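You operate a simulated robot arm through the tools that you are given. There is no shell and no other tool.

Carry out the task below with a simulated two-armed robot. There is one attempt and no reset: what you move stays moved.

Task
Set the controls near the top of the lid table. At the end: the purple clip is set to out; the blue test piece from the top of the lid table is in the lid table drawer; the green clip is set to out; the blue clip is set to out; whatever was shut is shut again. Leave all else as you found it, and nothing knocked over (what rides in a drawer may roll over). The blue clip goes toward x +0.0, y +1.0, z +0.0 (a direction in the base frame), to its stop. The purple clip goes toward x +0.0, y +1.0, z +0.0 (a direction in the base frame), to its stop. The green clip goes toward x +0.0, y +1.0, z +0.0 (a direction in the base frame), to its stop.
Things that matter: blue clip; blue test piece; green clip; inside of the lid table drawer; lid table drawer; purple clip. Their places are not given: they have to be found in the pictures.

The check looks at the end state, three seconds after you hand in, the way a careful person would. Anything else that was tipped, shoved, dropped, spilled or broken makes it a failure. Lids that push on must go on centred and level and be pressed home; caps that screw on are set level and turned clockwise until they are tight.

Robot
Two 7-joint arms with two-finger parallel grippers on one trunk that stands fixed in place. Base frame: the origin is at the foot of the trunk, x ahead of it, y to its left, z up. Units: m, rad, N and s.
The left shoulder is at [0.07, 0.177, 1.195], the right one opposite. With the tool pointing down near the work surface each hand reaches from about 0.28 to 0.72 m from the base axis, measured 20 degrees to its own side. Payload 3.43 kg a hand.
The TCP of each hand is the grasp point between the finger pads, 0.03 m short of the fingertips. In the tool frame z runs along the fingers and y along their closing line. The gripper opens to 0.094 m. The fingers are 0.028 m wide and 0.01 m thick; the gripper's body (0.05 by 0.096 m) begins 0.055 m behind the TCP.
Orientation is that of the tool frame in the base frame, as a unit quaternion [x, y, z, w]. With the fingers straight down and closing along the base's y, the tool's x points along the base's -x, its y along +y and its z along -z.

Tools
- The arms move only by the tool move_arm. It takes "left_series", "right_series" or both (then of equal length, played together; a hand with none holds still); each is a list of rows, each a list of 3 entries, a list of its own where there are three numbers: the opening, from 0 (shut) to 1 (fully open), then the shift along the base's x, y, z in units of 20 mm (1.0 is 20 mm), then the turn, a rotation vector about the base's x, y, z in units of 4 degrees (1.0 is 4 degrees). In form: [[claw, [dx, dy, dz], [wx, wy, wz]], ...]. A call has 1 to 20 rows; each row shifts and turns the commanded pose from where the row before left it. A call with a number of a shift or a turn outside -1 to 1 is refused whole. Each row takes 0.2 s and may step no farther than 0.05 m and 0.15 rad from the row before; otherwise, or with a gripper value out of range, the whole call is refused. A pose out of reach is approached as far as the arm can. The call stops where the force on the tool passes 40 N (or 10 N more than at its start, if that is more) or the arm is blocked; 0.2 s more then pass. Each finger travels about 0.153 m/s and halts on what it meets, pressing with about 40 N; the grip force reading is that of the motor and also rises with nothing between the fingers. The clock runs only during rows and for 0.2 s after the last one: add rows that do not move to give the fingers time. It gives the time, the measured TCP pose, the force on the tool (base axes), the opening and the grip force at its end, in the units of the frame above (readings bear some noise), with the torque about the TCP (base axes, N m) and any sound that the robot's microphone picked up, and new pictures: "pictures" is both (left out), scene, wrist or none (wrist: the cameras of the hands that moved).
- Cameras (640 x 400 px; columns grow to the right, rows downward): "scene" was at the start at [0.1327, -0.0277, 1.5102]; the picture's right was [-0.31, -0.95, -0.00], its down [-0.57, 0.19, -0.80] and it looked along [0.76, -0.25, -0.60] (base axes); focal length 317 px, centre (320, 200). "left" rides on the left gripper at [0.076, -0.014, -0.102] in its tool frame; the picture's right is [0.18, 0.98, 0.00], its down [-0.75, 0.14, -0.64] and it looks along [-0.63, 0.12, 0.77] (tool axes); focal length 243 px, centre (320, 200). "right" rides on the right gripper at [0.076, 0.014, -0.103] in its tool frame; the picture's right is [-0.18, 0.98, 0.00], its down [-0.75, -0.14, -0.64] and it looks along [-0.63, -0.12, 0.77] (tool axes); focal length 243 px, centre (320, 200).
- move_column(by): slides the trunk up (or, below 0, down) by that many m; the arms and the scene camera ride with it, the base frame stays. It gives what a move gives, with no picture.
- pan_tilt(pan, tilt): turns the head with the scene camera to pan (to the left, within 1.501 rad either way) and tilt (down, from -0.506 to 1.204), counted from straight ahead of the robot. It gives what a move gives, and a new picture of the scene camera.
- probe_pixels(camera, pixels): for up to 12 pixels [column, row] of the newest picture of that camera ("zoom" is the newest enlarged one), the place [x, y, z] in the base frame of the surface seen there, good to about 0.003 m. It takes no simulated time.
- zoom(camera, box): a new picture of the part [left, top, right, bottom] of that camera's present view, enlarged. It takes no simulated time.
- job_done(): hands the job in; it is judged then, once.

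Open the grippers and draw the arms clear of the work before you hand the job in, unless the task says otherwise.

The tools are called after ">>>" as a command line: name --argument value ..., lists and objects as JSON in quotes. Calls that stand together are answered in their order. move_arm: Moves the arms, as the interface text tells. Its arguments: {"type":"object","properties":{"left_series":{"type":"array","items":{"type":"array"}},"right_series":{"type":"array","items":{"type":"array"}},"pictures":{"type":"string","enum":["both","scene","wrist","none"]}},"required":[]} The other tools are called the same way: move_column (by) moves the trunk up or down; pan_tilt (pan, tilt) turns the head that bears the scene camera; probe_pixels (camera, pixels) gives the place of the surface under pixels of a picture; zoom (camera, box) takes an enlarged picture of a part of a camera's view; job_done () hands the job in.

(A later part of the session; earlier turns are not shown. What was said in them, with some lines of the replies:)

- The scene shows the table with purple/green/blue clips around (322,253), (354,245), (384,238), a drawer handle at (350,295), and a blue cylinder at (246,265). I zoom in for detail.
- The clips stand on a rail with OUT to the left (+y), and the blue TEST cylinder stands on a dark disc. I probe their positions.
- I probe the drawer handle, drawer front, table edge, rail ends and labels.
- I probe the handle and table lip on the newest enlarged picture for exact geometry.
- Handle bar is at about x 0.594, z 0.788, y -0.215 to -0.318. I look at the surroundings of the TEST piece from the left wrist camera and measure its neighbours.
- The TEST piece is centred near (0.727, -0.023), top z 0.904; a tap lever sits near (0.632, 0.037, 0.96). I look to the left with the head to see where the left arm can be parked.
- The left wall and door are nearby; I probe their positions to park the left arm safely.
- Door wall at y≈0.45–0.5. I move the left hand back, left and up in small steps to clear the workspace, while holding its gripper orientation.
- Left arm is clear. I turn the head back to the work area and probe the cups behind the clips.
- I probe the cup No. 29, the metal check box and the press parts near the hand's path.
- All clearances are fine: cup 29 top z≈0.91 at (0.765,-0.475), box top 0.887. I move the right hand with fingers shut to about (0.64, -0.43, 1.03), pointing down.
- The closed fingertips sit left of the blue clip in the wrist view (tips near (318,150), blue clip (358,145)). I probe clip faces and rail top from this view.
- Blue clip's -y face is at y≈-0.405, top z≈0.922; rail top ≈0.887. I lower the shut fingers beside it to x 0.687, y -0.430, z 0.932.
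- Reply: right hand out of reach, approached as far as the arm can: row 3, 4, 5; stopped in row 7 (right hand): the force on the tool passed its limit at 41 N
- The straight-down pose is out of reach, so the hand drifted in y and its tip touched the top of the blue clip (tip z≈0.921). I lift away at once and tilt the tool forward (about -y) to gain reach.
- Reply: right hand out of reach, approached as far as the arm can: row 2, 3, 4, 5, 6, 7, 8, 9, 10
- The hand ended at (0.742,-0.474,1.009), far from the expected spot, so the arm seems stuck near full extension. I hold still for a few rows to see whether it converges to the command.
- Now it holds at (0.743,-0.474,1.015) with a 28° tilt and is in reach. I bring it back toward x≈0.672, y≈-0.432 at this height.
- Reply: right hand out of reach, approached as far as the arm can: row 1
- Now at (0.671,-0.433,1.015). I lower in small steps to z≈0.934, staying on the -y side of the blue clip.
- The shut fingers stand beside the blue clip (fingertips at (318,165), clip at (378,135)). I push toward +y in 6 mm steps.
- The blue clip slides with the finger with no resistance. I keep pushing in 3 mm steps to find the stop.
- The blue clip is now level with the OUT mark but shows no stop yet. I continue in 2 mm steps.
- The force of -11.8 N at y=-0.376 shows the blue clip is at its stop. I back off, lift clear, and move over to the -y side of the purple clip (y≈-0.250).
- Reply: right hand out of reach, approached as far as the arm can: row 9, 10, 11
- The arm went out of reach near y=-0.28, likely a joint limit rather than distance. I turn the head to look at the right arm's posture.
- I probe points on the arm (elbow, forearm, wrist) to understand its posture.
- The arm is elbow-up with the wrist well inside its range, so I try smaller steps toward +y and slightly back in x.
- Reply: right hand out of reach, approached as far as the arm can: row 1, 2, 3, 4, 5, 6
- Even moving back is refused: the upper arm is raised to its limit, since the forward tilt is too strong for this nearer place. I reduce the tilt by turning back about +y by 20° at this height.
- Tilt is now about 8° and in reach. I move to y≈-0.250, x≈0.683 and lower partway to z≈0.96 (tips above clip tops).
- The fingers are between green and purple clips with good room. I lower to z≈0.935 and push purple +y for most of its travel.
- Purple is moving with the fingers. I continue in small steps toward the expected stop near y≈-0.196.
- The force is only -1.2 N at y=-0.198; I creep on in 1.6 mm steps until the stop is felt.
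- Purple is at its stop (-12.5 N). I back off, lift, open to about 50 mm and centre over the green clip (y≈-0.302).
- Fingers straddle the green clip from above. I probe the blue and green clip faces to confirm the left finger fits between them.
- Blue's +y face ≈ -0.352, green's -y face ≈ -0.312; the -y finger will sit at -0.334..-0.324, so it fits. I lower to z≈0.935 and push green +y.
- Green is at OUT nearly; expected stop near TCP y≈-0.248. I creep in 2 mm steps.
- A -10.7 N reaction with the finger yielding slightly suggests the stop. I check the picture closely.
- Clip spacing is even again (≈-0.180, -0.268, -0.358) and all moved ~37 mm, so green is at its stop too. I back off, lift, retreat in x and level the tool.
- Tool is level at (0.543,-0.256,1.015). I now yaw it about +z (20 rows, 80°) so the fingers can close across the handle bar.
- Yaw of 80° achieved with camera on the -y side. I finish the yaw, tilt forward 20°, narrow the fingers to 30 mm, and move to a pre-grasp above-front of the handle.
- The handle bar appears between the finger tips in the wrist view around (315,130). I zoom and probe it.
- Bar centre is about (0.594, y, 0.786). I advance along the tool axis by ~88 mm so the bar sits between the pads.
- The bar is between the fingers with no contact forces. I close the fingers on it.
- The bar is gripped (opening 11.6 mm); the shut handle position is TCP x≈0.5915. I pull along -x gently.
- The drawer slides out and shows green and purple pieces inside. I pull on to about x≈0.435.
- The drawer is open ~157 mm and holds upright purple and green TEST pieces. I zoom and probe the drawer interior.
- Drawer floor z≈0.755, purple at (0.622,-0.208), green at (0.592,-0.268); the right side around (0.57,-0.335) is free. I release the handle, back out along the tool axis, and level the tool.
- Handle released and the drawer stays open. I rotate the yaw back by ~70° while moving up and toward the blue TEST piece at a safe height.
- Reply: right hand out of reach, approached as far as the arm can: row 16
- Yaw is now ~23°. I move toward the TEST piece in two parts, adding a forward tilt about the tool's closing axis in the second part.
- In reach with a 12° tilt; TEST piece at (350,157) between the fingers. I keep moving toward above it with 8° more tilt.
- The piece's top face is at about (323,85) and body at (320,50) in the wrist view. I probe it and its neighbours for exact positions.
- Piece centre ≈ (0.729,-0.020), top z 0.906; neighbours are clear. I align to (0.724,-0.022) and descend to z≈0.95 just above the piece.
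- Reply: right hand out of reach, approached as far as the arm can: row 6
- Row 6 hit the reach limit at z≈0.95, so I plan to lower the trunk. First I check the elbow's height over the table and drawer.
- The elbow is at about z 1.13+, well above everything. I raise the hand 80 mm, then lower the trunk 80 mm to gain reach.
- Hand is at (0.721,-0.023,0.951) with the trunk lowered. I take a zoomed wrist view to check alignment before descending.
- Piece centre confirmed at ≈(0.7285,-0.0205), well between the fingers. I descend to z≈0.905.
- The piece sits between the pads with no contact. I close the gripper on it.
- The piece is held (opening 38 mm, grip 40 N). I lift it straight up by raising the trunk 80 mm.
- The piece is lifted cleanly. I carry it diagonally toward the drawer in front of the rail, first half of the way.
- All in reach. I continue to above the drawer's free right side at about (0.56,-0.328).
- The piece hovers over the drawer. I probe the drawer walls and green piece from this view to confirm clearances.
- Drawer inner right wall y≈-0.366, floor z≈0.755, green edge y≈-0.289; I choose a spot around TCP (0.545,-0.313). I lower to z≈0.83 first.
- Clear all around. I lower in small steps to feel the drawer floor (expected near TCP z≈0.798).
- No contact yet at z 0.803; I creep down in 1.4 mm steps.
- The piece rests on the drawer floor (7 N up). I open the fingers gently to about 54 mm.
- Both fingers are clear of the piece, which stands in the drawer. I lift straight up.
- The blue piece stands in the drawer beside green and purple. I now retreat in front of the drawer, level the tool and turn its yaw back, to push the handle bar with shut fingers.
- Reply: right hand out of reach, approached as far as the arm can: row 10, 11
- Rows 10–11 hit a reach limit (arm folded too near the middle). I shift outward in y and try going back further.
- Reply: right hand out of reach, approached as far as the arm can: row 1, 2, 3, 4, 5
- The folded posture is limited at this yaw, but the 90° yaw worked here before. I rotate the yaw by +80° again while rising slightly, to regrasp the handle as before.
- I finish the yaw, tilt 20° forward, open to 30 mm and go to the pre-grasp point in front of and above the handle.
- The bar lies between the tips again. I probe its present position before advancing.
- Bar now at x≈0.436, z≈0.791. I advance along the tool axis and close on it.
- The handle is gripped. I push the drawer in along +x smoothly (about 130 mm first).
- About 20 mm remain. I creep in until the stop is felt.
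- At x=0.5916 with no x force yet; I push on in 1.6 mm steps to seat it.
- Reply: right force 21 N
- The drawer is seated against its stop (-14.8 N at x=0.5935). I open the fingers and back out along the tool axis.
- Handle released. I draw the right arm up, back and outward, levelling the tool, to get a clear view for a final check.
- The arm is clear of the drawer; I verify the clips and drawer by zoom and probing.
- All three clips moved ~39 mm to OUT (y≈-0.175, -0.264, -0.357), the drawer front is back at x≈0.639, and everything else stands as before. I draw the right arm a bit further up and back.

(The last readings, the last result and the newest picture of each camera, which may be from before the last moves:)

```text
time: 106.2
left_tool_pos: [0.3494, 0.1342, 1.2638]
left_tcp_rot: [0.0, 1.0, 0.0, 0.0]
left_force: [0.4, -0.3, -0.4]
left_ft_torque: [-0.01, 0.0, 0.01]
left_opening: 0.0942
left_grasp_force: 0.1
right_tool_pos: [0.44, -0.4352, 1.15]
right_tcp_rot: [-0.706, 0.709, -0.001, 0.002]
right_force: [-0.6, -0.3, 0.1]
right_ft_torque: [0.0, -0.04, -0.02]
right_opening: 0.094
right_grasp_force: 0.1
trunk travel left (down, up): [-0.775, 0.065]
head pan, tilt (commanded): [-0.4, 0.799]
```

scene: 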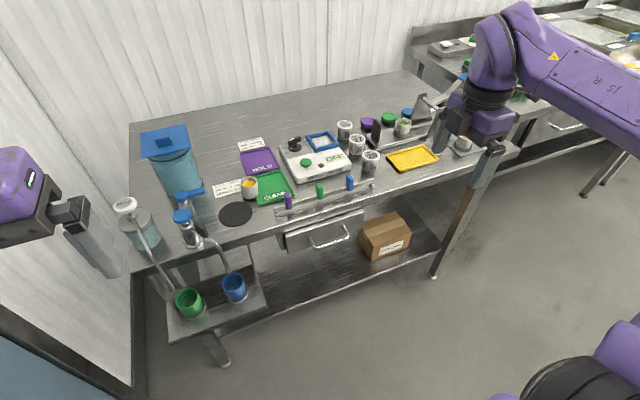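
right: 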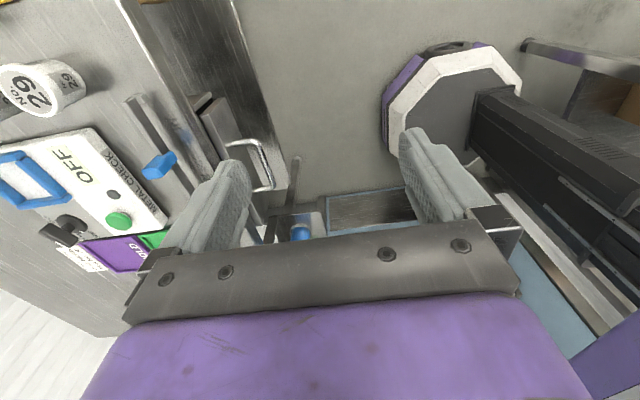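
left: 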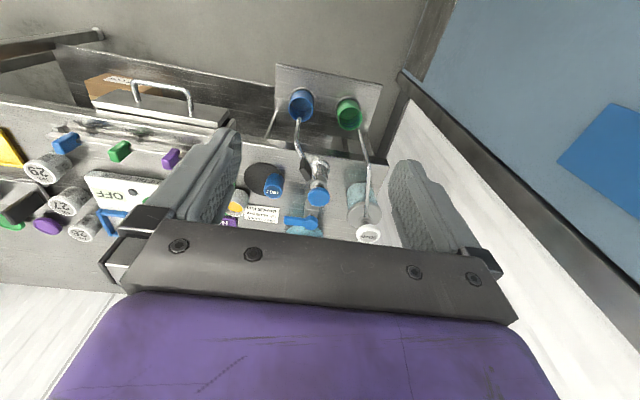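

Both arms are clear with open grippers, the clips are at OUT, the blue piece is in the shut drawer, and nothing is knocked over. I hand the job in.

>>> job_done

```text
The job is handed in.
```

The job is handed in, and as far as I could check it is complete; no verdict has come back.

- **Clips:** the purple, green and blue clips were each pushed toward +y until I felt the stop (about 11–12 N). Each moved roughly 39 mm to OUT.
- **Blue test piece:** it was standing upright in the lid table drawer, next to the green and purple test pieces already there, before I shut the drawer. I could not see inside afterwards.
- **Drawer:** it is shut again, pushed in until it met its stop, and its front is back at its starting position within measuring error.
- **Rest of the table:** the final picture shows nothing tipped over and nothing visibly moved. Both grippers are open and both arms are clear of the work.

While I was lining up on the blue clip, the right hand ran out of reach and a fingertip pressed on top of the clip, stopping at the 41 N force limit. I lifted away and pushed it again with a tilted tool. The clip then slid freely, and I saw no damage.
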